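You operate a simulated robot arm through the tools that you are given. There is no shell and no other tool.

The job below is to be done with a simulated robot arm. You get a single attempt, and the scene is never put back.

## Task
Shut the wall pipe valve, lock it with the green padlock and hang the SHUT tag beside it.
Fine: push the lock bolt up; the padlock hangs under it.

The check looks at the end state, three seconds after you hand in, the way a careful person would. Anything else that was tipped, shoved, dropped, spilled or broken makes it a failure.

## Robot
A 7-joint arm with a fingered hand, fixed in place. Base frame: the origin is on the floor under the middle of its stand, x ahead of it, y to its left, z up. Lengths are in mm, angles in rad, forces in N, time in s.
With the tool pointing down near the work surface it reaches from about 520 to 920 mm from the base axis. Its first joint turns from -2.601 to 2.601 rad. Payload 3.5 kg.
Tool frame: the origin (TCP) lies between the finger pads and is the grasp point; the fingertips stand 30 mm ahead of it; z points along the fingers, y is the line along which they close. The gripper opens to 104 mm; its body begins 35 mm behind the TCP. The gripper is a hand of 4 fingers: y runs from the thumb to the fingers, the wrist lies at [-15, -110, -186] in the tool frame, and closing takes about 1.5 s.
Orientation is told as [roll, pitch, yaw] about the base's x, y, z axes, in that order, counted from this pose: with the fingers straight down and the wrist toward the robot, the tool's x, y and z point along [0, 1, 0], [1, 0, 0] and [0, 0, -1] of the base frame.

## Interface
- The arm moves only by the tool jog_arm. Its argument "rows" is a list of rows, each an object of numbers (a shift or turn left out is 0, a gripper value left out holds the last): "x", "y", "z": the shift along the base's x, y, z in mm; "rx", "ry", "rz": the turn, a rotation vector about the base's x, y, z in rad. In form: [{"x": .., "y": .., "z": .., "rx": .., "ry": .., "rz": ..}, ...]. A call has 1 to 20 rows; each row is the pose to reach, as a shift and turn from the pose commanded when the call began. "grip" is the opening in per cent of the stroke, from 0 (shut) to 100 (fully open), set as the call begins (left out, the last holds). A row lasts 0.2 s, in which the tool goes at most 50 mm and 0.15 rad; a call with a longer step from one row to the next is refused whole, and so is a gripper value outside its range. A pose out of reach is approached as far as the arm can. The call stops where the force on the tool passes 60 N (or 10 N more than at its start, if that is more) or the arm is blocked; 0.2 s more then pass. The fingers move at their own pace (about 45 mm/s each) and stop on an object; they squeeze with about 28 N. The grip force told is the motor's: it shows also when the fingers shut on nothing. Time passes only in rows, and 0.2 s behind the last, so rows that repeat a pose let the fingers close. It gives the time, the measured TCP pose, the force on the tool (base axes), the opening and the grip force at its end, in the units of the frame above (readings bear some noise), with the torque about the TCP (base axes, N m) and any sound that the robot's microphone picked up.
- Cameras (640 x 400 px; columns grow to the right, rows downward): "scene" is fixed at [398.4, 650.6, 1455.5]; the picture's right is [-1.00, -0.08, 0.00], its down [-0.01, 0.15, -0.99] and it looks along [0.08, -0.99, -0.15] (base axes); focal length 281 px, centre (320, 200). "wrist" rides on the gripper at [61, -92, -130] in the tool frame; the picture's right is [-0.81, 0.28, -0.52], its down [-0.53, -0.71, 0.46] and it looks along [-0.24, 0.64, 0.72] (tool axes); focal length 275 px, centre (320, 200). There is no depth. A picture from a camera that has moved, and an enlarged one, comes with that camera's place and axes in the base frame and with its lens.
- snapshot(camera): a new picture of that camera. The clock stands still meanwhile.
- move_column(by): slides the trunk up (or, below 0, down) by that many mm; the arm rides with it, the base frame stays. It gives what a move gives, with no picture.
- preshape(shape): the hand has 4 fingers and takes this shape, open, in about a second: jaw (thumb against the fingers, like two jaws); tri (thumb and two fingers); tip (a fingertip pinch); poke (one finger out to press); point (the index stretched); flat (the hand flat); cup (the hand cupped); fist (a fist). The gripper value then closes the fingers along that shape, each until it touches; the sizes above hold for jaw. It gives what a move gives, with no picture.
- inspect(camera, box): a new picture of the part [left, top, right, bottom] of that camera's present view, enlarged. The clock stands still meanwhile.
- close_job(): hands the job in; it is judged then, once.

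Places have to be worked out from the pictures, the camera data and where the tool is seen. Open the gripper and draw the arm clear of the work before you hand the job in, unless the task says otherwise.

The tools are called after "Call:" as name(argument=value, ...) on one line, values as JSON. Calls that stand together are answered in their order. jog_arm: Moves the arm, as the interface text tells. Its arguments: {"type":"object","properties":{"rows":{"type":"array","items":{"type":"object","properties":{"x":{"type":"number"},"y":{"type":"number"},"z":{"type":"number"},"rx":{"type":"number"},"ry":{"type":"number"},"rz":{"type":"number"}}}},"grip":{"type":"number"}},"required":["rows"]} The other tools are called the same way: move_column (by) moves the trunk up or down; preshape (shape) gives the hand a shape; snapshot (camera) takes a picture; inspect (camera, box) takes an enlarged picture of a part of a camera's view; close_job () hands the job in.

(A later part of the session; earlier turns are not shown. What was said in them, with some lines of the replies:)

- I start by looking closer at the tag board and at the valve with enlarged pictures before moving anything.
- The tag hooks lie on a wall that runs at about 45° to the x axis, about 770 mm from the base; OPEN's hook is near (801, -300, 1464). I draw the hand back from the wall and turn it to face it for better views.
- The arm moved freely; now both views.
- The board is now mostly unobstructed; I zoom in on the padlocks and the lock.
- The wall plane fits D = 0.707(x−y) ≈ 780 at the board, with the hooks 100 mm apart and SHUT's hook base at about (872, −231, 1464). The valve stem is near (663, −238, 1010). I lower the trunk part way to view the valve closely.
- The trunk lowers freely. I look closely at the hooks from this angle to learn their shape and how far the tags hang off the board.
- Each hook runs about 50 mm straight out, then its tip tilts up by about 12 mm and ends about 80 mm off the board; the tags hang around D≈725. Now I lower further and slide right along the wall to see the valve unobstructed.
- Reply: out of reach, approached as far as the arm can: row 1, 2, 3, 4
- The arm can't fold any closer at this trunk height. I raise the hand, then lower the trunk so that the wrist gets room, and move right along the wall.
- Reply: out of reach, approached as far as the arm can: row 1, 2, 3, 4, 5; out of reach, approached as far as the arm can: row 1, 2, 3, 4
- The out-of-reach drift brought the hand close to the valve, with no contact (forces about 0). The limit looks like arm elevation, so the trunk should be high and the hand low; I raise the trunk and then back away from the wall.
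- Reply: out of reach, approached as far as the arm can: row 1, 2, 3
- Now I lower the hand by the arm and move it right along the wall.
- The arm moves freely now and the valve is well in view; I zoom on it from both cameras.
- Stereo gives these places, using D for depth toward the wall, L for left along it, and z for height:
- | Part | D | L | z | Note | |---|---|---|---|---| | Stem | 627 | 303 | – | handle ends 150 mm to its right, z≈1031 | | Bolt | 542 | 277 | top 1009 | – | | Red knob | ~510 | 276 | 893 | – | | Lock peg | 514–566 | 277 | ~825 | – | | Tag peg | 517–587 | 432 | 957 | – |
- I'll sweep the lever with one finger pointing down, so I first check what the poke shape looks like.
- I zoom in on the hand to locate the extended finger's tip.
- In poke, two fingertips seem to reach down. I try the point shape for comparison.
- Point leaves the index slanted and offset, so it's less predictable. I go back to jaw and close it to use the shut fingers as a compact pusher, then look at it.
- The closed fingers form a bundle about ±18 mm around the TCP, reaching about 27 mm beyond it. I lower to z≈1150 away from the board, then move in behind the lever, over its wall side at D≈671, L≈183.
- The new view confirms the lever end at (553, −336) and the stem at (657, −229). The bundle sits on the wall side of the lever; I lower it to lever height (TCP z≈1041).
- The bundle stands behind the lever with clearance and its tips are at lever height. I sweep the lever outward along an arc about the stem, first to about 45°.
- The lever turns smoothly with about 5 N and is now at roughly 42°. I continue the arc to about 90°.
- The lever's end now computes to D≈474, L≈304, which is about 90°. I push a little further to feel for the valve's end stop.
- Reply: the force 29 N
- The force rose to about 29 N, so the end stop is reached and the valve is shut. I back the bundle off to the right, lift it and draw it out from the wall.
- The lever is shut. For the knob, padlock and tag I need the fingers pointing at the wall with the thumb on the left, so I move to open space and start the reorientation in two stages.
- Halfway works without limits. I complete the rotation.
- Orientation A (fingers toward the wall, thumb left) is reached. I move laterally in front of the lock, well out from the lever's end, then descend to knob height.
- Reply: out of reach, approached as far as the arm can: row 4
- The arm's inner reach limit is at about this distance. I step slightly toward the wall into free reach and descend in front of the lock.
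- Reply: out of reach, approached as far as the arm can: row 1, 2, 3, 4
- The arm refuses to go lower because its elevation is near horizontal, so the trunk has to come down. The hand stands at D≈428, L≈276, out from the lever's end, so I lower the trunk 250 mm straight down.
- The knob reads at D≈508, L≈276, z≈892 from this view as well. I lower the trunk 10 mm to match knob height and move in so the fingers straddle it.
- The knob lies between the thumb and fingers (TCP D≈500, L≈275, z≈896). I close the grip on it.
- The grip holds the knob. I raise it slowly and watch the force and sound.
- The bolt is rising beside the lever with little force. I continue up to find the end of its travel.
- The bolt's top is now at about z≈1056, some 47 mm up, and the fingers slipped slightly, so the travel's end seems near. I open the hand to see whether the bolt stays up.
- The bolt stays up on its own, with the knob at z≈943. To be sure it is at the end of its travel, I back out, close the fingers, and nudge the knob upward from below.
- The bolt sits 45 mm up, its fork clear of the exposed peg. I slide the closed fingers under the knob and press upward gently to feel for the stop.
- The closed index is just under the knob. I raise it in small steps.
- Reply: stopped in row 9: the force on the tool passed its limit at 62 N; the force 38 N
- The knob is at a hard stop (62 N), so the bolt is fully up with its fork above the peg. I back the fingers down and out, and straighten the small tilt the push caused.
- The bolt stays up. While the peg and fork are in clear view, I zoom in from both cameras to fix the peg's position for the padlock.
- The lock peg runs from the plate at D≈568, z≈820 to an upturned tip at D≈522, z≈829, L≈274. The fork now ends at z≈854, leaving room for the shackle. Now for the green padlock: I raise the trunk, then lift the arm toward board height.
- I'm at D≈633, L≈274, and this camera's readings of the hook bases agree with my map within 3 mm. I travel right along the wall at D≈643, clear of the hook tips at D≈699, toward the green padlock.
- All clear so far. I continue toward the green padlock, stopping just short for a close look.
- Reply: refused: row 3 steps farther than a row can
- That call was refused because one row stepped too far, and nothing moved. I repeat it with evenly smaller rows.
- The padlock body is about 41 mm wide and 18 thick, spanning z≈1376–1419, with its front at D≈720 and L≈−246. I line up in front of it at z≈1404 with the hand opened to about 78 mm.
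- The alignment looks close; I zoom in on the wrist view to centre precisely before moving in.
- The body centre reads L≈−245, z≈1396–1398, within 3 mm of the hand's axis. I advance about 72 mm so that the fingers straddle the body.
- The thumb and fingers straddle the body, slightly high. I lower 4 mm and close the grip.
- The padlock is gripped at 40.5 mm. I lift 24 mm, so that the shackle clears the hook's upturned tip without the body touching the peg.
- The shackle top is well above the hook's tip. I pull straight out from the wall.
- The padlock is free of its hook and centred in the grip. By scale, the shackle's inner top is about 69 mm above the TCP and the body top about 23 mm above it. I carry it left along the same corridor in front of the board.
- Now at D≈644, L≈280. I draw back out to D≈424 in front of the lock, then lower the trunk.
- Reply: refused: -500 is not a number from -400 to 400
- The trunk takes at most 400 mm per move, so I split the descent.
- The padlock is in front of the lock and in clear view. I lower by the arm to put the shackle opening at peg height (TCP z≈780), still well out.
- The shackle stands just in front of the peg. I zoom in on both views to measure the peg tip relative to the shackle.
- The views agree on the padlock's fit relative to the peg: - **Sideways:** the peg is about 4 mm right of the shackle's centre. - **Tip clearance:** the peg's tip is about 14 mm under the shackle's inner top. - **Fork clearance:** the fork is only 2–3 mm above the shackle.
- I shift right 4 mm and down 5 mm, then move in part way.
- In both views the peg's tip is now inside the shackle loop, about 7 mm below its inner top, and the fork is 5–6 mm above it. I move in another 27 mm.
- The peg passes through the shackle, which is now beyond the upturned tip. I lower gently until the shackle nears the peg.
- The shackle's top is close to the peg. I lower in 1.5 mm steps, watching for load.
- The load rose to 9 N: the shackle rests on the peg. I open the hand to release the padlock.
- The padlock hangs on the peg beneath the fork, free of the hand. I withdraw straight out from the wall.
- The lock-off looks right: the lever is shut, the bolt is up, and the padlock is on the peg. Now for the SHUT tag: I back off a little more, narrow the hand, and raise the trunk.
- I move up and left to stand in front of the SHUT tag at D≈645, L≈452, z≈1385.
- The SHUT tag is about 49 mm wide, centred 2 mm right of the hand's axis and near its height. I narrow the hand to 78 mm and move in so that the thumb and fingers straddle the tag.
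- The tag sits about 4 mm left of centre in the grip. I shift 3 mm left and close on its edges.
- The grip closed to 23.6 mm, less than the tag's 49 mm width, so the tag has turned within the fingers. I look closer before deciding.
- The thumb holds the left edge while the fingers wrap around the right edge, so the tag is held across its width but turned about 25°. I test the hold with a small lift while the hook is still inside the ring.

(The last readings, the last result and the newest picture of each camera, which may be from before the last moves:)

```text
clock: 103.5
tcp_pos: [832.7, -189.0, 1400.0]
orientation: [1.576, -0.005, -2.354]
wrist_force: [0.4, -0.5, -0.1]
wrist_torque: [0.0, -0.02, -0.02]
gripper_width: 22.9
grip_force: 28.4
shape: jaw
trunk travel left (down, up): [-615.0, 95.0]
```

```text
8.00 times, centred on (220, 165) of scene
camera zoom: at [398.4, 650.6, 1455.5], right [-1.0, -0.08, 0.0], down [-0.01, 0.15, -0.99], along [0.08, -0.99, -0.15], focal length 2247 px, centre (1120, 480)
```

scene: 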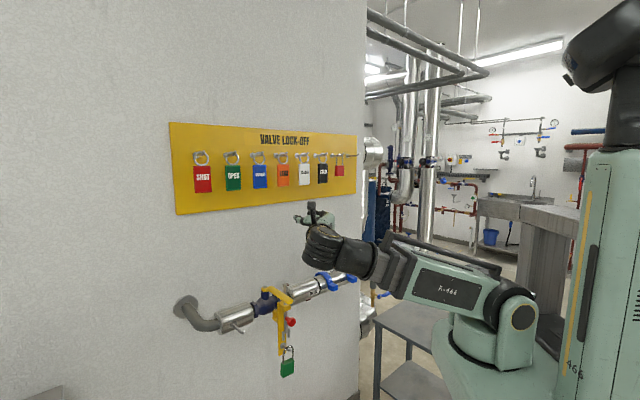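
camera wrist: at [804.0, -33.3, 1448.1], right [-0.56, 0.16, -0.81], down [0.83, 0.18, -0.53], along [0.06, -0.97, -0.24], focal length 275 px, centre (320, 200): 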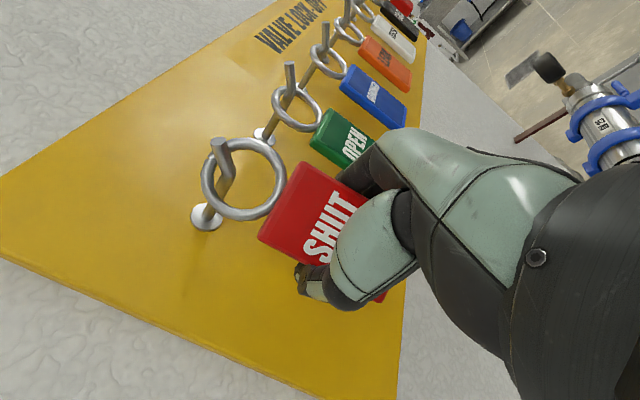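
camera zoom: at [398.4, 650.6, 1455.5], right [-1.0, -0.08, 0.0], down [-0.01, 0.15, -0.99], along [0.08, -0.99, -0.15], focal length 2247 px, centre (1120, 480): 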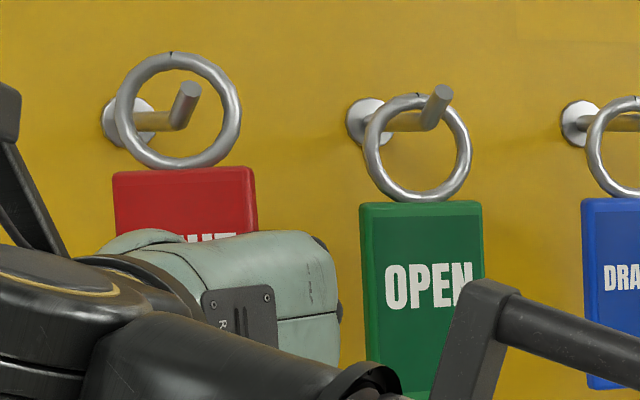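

The tag rises with the hand and the ring clears the hook's tip. I hold still for a second to check that the grip isn't creeping.

Call:
jog_arm(rows=[{"z": 2}, {"z": 2}, {"z": 2}, {"z": 2}, {"z": 2}, {"z": 2}])

Call:
inspect(camera="wrist", box=[170, 120, 430, 320])

```text
clock: 104.9
tcp_pos: [832.6, -190.7, 1401.7]
orientation: [1.575, -0.005, -2.355]
wrist_force: [-0.4, 0.1, 0.1]
wrist_torque: [-0.01, -0.02, 0.02]
gripper_width: 23.3
grip_force: 28.2
shape: jaw
trunk travel left (down, up): [-615.0, 95.0]
```

```text
2.00 times, centred on (300, 220) of wrist
camera zoom: at [804.9, -32.1, 1461.5], right [-0.56, 0.16, -0.81], down [0.83, 0.18, -0.53], along [0.06, -0.97, -0.24], focal length 551 px, centre (360, 160)
```

zoom: 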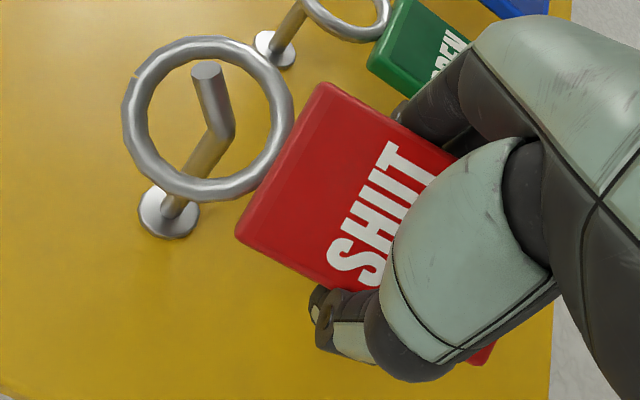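

The hold is steady, with the tag at the same pixels. I raise 3 mm more to centre the ring on the hook's tip and pull straight out.

Call:
jog_arm(rows=[{"z": 3}, {"x": -7, "y": 7, "z": 3}, {"x": -14, "y": 14, "z": 3}, {"x": -22, "y": 22, "z": 3}, {"x": -30, "y": 30, "z": 3}, {"x": -40, "y": 40, "z": 3}, {"x": -53, "y": 53, "z": 3}])

Call:
inspect(camera="wrist", box=[170, 120, 430, 320])

Call:
inspect(camera="scene", box=[180, 130, 270, 210])

```text
clock: 106.5
tcp_pos: [777.9, -135.8, 1402.9]
orientation: [1.576, -0.005, -2.354]
wrist_force: [0.5, -0.1, -0.5]
wrist_torque: [0.04, -0.03, -0.01]
gripper_width: 23.4
grip_force: 27.7
shape: jaw
trunk travel left (down, up): [-615.0, 95.0]
```

```text
2.00 times, centred on (300, 220) of wrist
camera zoom: at [751.3, 22.0, 1463.6], right [-0.56, 0.16, -0.81], down [0.83, 0.18, -0.53], along [0.06, -0.97, -0.24], focal length 551 px, centre (360, 160)
```

zoom: 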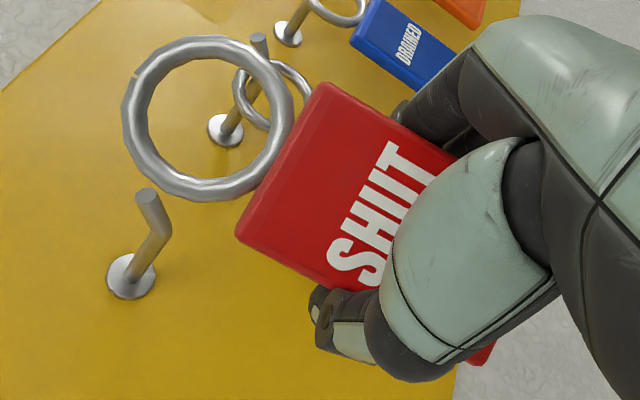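

```text
5.00 times, centred on (225, 170) of scene
camera zoom: at [398.4, 650.6, 1455.5], right [-1.0, -0.08, 0.0], down [-0.01, 0.15, -0.99], along [0.08, -0.99, -0.15], focal length 1404 px, centre (795, 350)
```

zoom: 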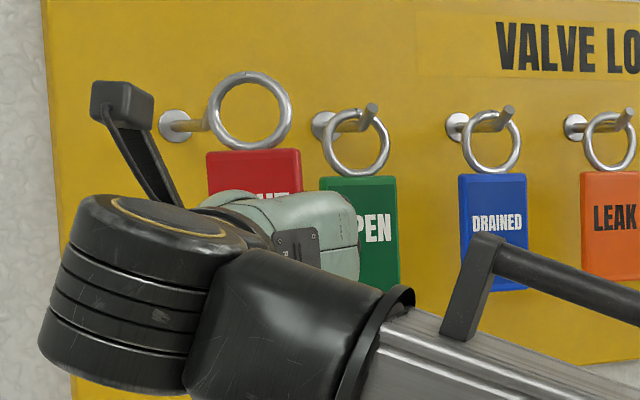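

The tag is off its hook and firmly held. I draw back to D≈446, L≈434 in front of the tag peg beside the valve, then lower the trunk.

Call:
jog_arm(rows=[{"x": -31, "y": 25}, {"x": -62, "y": 51}, {"x": -93, "y": 76}, {"x": -124, "y": 102}, {"x": -156, "y": 127}])

Call:
move_column(by=-380)

Call:
snapshot(camera="wrist")

Call:
snapshot(camera="scene")

```text
clock: 107.7
tcp_pos: [622.9, -9.9, 1402.1]
orientation: [1.578, -0.005, -2.356]
wrist_force: [0.2, 0.1, -0.5]
wrist_torque: [0.0, -0.04, -0.01]
gripper_width: 23.2
grip_force: 27.9
shape: jaw
trunk travel left (down, up): [-615.0, 95.0]
```

```text
clock: 111.4
tcp_pos: [621.5, -10.9, 1022.6]
orientation: [1.575, -0.005, -2.354]
wrist_force: [0.2, -1.0, 0.0]
wrist_torque: [-0.01, 0.02, 0.0]
gripper_width: 23.5
grip_force: 27.7
shape: jaw
trunk travel left (down, up): [-235.0, 475.0]
```

```text
taken
camera wrist: at [595.0, 148.0, 1083.4], right [-0.56, 0.16, -0.81], down [0.83, 0.18, -0.53], along [0.06, -0.97, -0.24], focal length 275 px, centre (320, 200)
```

wrist: 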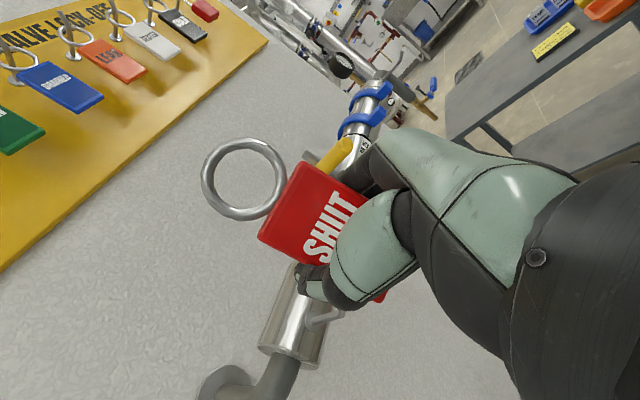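

```text
taken
```

scene: 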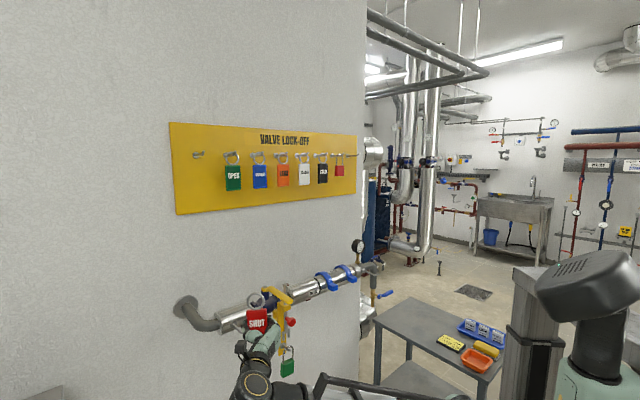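

The tag is held well in front of the peg. I lower the arm so the ring's centre comes level with the peg's tip.

Call:
jog_arm(rows=[{"z": -30}, {"z": -60}, {"z": -90}, {"z": -116}])

Call:
snapshot(camera="wrist")

Call:
inspect(camera="wrist", box=[130, 120, 330, 300])

Call:
inspect(camera="scene", box=[210, 290, 310, 370])

```text
clock: 112.4
tcp_pos: [623.0, -8.3, 904.2]
orientation: [1.575, -0.005, -2.355]
wrist_force: [0.1, 0.1, 0.4]
wrist_torque: [-0.04, -0.01, -0.01]
gripper_width: 23.3
grip_force: 28.2
shape: jaw
trunk travel left (down, up): [-235.0, 475.0]
```

```text
taken
camera wrist: at [595.9, 149.2, 964.6], right [-0.56, 0.16, -0.81], down [0.83, 0.18, -0.53], along [0.06, -0.97, -0.24], focal length 275 px, centre (320, 200)
```

wrist: 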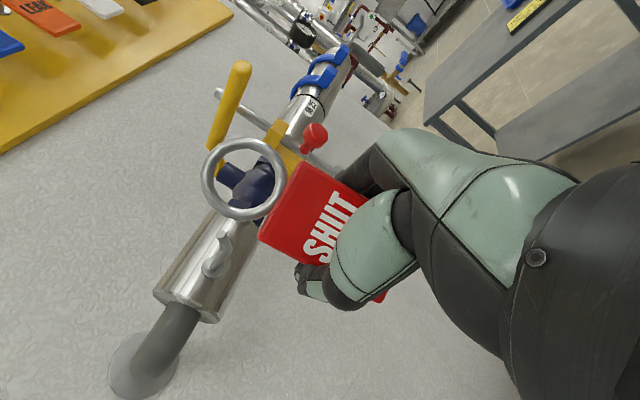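

```text
2.22 times, centred on (230, 210) of wrist
camera zoom: at [595.9, 149.2, 964.6], right [-0.56, 0.16, -0.81], down [0.83, 0.18, -0.53], along [0.06, -0.97, -0.24], focal length 612 px, centre (520, 178)
```

zoom: 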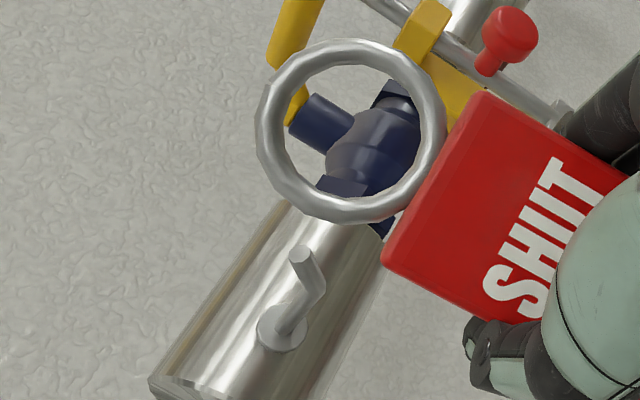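

```text
5.00 times, centred on (260, 330) of scene
camera zoom: at [398.4, 650.6, 1455.5], right [-1.0, -0.08, 0.0], down [-0.01, 0.15, -0.99], along [0.08, -0.99, -0.15], focal length 1404 px, centre (620, -450)
```

zoom: 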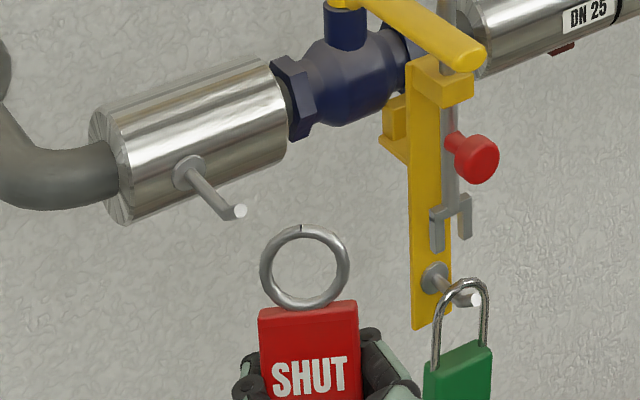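

The peg's tip is about 8 mm below the ring's centre and nearly aligned sideways. I lower 14 mm, so the ring will pass the upturned tip and still clear the rod below it, and advance part way.

Call:
jog_arm(rows=[{"x": -1, "y": -1, "z": -7}, {"x": -1, "y": -1, "z": -14}, {"x": 11, "y": -13, "z": -14}, {"x": 23, "y": -25, "z": -14}, {"x": 35, "y": -37, "z": -14}, {"x": 43, "y": -45, "z": -14}])

Call:
inspect(camera="wrist", box=[130, 110, 330, 290])

Call:
inspect(camera="scene", box=[210, 290, 290, 370])

```text
clock: 113.8
tcp_pos: [667.4, -55.7, 892.8]
orientation: [1.577, -0.006, -2.353]
wrist_force: [-0.6, -0.2, -1.1]
wrist_torque: [-0.02, 0.01, -0.01]
gripper_width: 23.6
grip_force: 27.9
shape: jaw
trunk travel left (down, up): [-235.0, 475.0]
```

```text
2.22 times, centred on (230, 200) of wrist
camera zoom: at [640.1, 102.4, 954.1], right [-0.56, 0.16, -0.81], down [0.83, 0.18, -0.53], along [0.06, -0.97, -0.24], focal length 612 px, centre (520, 200)
```

zoom: 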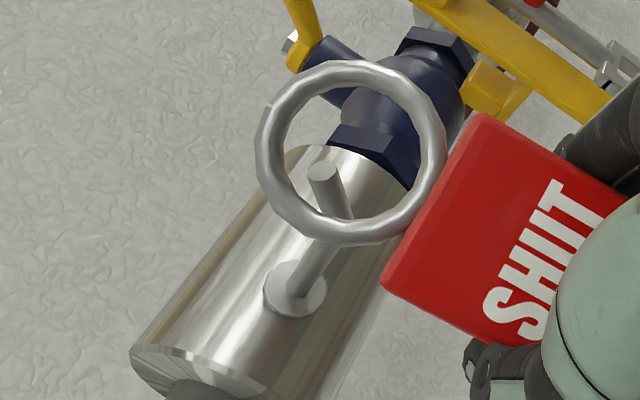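

```text
5.00 times, centred on (250, 330) of scene
camera zoom: at [398.4, 650.6, 1455.5], right [-1.0, -0.08, 0.0], down [-0.01, 0.15, -0.99], along [0.08, -0.99, -0.15], focal length 1404 px, centre (670, -450)
```

zoom: 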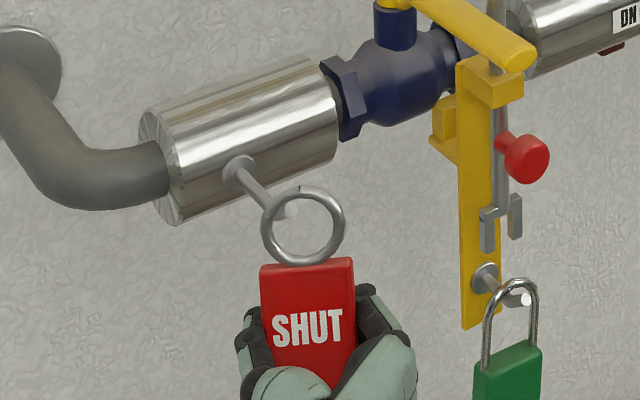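

The tip is now centred in the ring, about 3 mm above its centre. I lower 3 mm more and move in another 42 mm, past the bend.

Call:
jog_arm(rows=[{"x": 0, "y": 0, "z": -3}, {"x": 6, "y": -6, "z": -3}, {"x": 12, "y": -12, "z": -3}, {"x": 18, "y": -18, "z": -3}, {"x": 24, "y": -24, "z": -3}, {"x": 30, "y": -30, "z": -3}])

Call:
inspect(camera="wrist", box=[130, 110, 330, 290])

Call:
inspect(camera="scene", box=[210, 290, 290, 370])

```text
clock: 115.2
tcp_pos: [696.8, -85.1, 891.8]
orientation: [1.576, -0.005, -2.356]
wrist_force: [-0.2, 0.2, 0.3]
wrist_torque: [0.01, 0.0, 0.0]
gripper_width: 23.5
grip_force: 28.2
shape: jaw
trunk travel left (down, up): [-235.0, 475.0]
```

```text
2.22 times, centred on (230, 200) of wrist
camera zoom: at [669.1, 71.8, 951.3], right [-0.56, 0.16, -0.81], down [0.83, 0.18, -0.53], along [0.06, -0.97, -0.24], focal length 612 px, centre (520, 200)
```

zoom: 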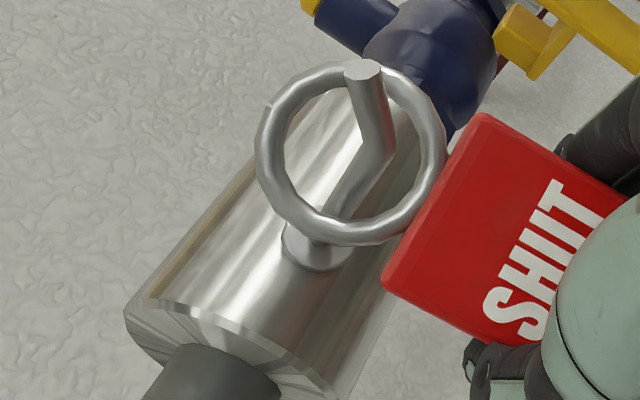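

```text
5.00 times, centred on (250, 330) of scene
camera zoom: at [398.4, 650.6, 1455.5], right [-1.0, -0.08, 0.0], down [-0.01, 0.15, -0.99], along [0.08, -0.99, -0.15], focal length 1404 px, centre (670, -450)
```

zoom: 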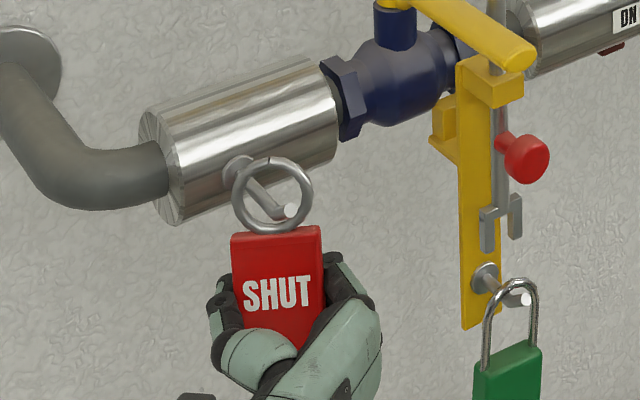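

The peg runs through the ring, its base behind the ring and its tip in front. I lower until the ring comes near the rod.

Call:
jog_arm(rows=[{"z": -4}, {"z": -8}, {"z": -11}, {"z": -14}, {"z": -16}])

Call:
inspect(camera="wrist", box=[130, 110, 330, 290])

Call:
inspect(camera="scene", box=[220, 300, 280, 360])

```text
clock: 116.4
tcp_pos: [697.6, -84.8, 875.7]
orientation: [1.575, -0.007, -2.354]
wrist_force: [0.9, -0.1, 3.7]
wrist_torque: [0.02, 0.08, 0.05]
gripper_width: 23.2
grip_force: 28.1
shape: jaw
trunk travel left (down, up): [-235.0, 475.0]
```

```text
2.22 times, centred on (230, 200) of wrist
camera zoom: at [669.5, 73.3, 935.7], right [-0.56, 0.16, -0.81], down [0.83, 0.18, -0.53], along [0.06, -0.97, -0.24], focal length 612 px, centre (520, 200)
```

zoom: 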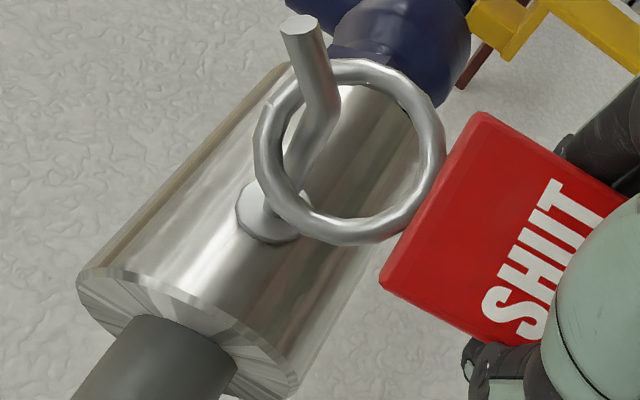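

```text
6.67 times, centred on (250, 330) of scene
camera zoom: at [398.4, 650.6, 1455.5], right [-1.0, -0.08, 0.0], down [-0.01, 0.15, -0.99], along [0.08, -0.99, -0.15], focal length 1872 px, centre (787, -667)
```

zoom: 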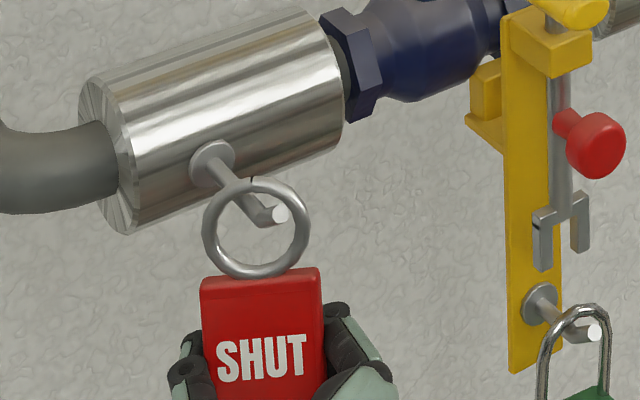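

Contact at 3.7 N: the ring rests on the rod. I open the hand to release the tag.

Call:
jog_arm(rows=[{"z": 0}, {"z": 0}, {"z": 0}, {"z": 0}, {"z": 0}, {"z": 0}, {"z": 0}, {"z": 0}], grip=85)

Call:
inspect(camera="wrist", box=[130, 110, 400, 350])

Call:
inspect(camera="scene", box=[210, 300, 300, 380])

```text
clock: 118.2
tcp_pos: [697.3, -85.2, 874.8]
orientation: [1.577, -0.005, -2.354]
wrist_force: [-0.9, 0.3, -1.0]
wrist_torque: [0.0, -0.01, 0.0]
gripper_width: 88.1
grip_force: 0.0
shape: jaw
trunk travel left (down, up): [-235.0, 475.0]
```

```text
1.67 times, centred on (265, 230) of wrist
camera zoom: at [669.5, 73.2, 935.5], right [-0.56, 0.16, -0.81], down [0.83, 0.18, -0.53], along [0.06, -0.97, -0.24], focal length 459 px, centre (412, 150)
```

zoom: 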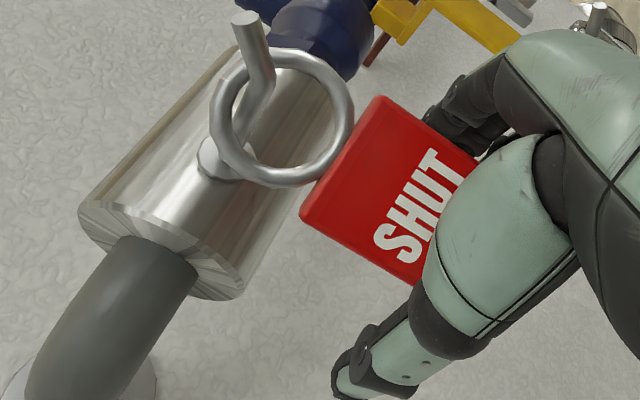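

```text
5.00 times, centred on (255, 340) of scene
camera zoom: at [398.4, 650.6, 1455.5], right [-1.0, -0.08, 0.0], down [-0.01, 0.15, -0.99], along [0.08, -0.99, -0.15], focal length 1404 px, centre (645, -500)
```

zoom: 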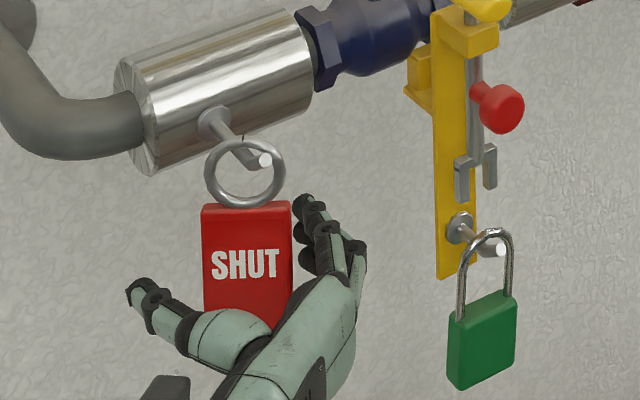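

The tag hangs squarely on its peg, free of the hand. I withdraw straight out.

Call:
jog_arm(rows=[{"x": -6, "y": 6}, {"x": -14, "y": 14}, {"x": -24, "y": 24}, {"x": -36, "y": 36}, {"x": -50, "y": 50}, {"x": -66, "y": 66}, {"x": -80, "y": 80}])

Call:
inspect(camera="wrist", box=[100, 60, 420, 360])

Call:
inspect(camera="scene", box=[200, 270, 320, 380])

```text
clock: 119.8
tcp_pos: [616.3, -3.1, 874.5]
orientation: [1.578, -0.005, -2.357]
wrist_force: [0.4, -0.5, 0.0]
wrist_torque: [0.01, 0.01, 0.04]
gripper_width: 88.4
grip_force: 0.0
shape: jaw
trunk travel left (down, up): [-235.0, 475.0]
```

```text
1.33 times, centred on (260, 210) of wrist
camera zoom: at [588.4, 154.6, 934.9], right [-0.56, 0.16, -0.81], down [0.83, 0.18, -0.53], along [0.06, -0.97, -0.24], focal length 367 px, centre (400, 187)
```

zoom: 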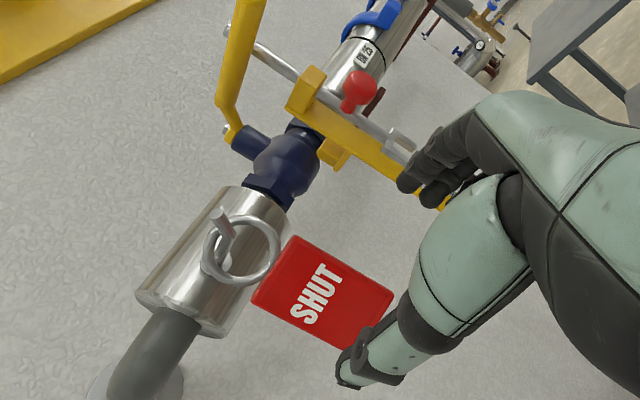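

```text
3.64 times, centred on (260, 325) of scene
camera zoom: at [398.4, 650.6, 1455.5], right [-1.0, -0.08, 0.0], down [-0.01, 0.15, -0.99], along [0.08, -0.99, -0.15], focal length 1021 px, centre (538, -254)
```

zoom: 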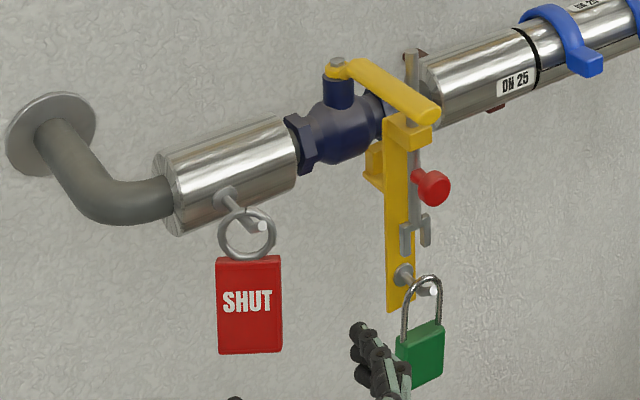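

Everything hangs in place. I check the lever with the same crop as before to make sure it hasn't moved, and look at the padlock and tag once more.

Call:
inspect(camera="scene", box=[230, 240, 330, 330])

Call:
inspect(camera="scene", box=[270, 320, 320, 380])

Call:
inspect(camera="scene", box=[225, 315, 275, 375])

```text
4.44 times, centred on (280, 285) of scene
camera zoom: at [398.4, 650.6, 1455.5], right [-1.0, -0.08, 0.0], down [-0.01, 0.15, -0.99], along [0.08, -0.99, -0.15], focal length 1248 px, centre (498, -178)
```

zoom: 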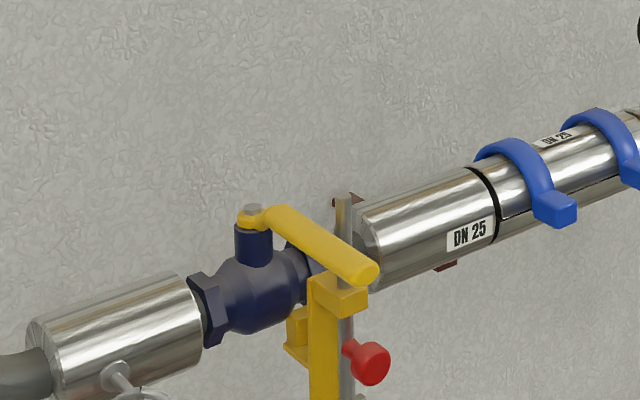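

```text
6.67 times, centred on (295, 350) of scene
camera zoom: at [398.4, 650.6, 1455.5], right [-1.0, -0.08, 0.0], down [-0.01, 0.15, -0.99], along [0.08, -0.99, -0.15], focal length 1872 px, centre (487, -800)
```

zoom: 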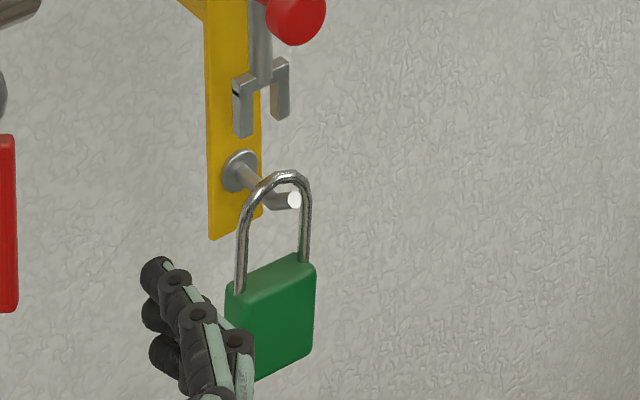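

```text
6.67 times, centred on (250, 345) of scene
camera zoom: at [398.4, 650.6, 1455.5], right [-1.0, -0.08, 0.0], down [-0.01, 0.15, -0.99], along [0.08, -0.99, -0.15], focal length 1872 px, centre (787, -767)
```

zoom: 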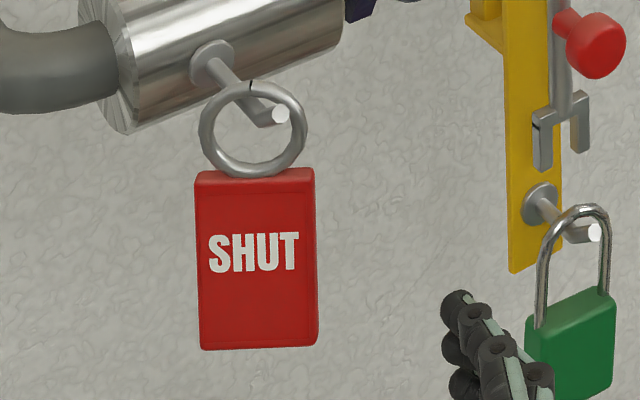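

The lever is unchanged at shut, the bolt is up, and the padlock and tag both hang properly. I open the hand fully and draw the arm up and clear of the work.

Call:
move_column(by=350)

Call:
jog_arm(rows=[{"x": 0, "y": 30}, {"x": 0, "y": 60}, {"x": 0, "y": 90}, {"x": 0, "y": 90}, {"x": 0, "y": 90}], grip=100)

Call:
snapshot(camera="scene")

Call:
snapshot(camera="wrist")

```text
clock: 123.2
tcp_pos: [615.6, -2.6, 1225.0]
orientation: [1.576, -0.005, -2.355]
wrist_force: [0.5, -0.2, -0.2]
wrist_torque: [-0.01, -0.02, -0.03]
gripper_width: 88.0
grip_force: 0.0
shape: jaw
trunk travel left (down, up): [-585.0, 125.0]
```

```text
clock: 124.4
tcp_pos: [613.9, 87.9, 1225.1]
orientation: [1.575, -0.006, -2.355]
wrist_force: [-0.2, 0.0, 0.7]
wrist_torque: [0.03, 0.0, 0.03]
gripper_width: 103.9
grip_force: 0.1
shape: jaw
trunk travel left (down, up): [-585.0, 125.0]
```

```text
taken
```

scene: 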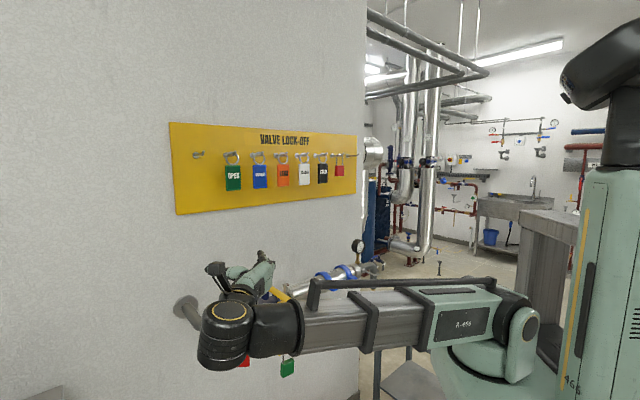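

```text
taken
camera wrist: at [587.8, 245.2, 1284.8], right [-0.56, 0.16, -0.81], down [0.83, 0.18, -0.53], along [0.06, -0.97, -0.24], focal length 275 px, centre (320, 200)
```

wrist: 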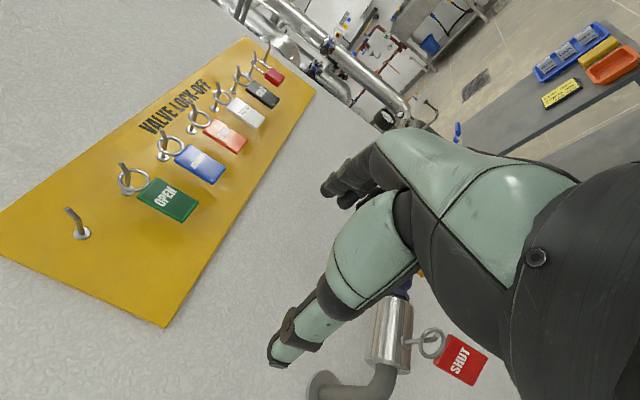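

The other tags, the red padlock and the table look untouched. I raise the arm a bit more for one last unobstructed look at the valve.

Call:
jog_arm(rows=[{"z": 40}, {"z": 80}, {"z": 120}, {"z": 160}, {"z": 200}])

Call:
inspect(camera="scene", box=[170, 240, 390, 400])

```text
clock: 125.6
tcp_pos: [615.8, 87.6, 1426.3]
orientation: [1.577, -0.006, -2.354]
wrist_force: [0.7, 0.3, -0.1]
wrist_torque: [-0.01, -0.01, 0.01]
gripper_width: 103.9
grip_force: 0.0
shape: jaw
trunk travel left (down, up): [-585.0, 125.0]
```

```text
2.50 times, centred on (280, 320) of scene
camera zoom: at [398.4, 650.6, 1455.5], right [-1.0, -0.08, 0.0], down [-0.01, 0.15, -0.99], along [0.08, -0.99, -0.15], focal length 702 px, centre (420, -100)
```

zoom: 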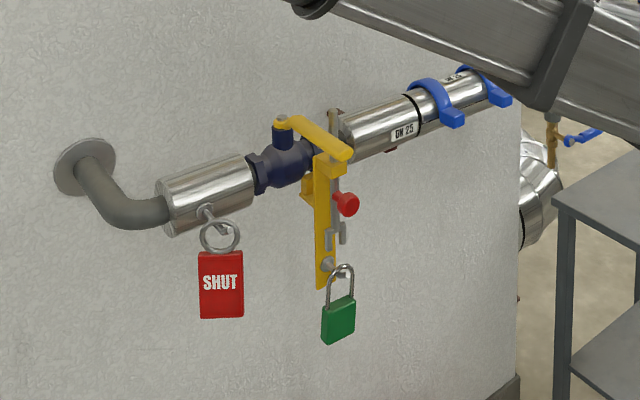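

The final view shows the lever shut, the bolt up, the green padlock on the peg beneath it and the SHUT tag beside the valve. The arm is clear and the hand is open, so I hand the job in.

Call:
close_job()

```text
The job is handed in.
```

The pipe valve is shut, locked with the green padlock and tagged SHUT, and I've handed the job in. I haven't been told how it was judged.

- **Valve:** the lever is turned 90° to point straight out from the wall. It met a firm stop at about 29 N.
- **Lock bolt:** it is pushed up about 45 mm to its own stop and stays up, with its top standing beside the lever.
- **Padlock:** it hangs by its shackle on the peg under the bolt's fork.
- **SHUT tag:** it hangs by its ring on the peg on the pipe, left of the valve.

In the last pictures the other tags, the red padlock and the items on the table looked undisturbed. The hand is open and the arm is clear of the work.
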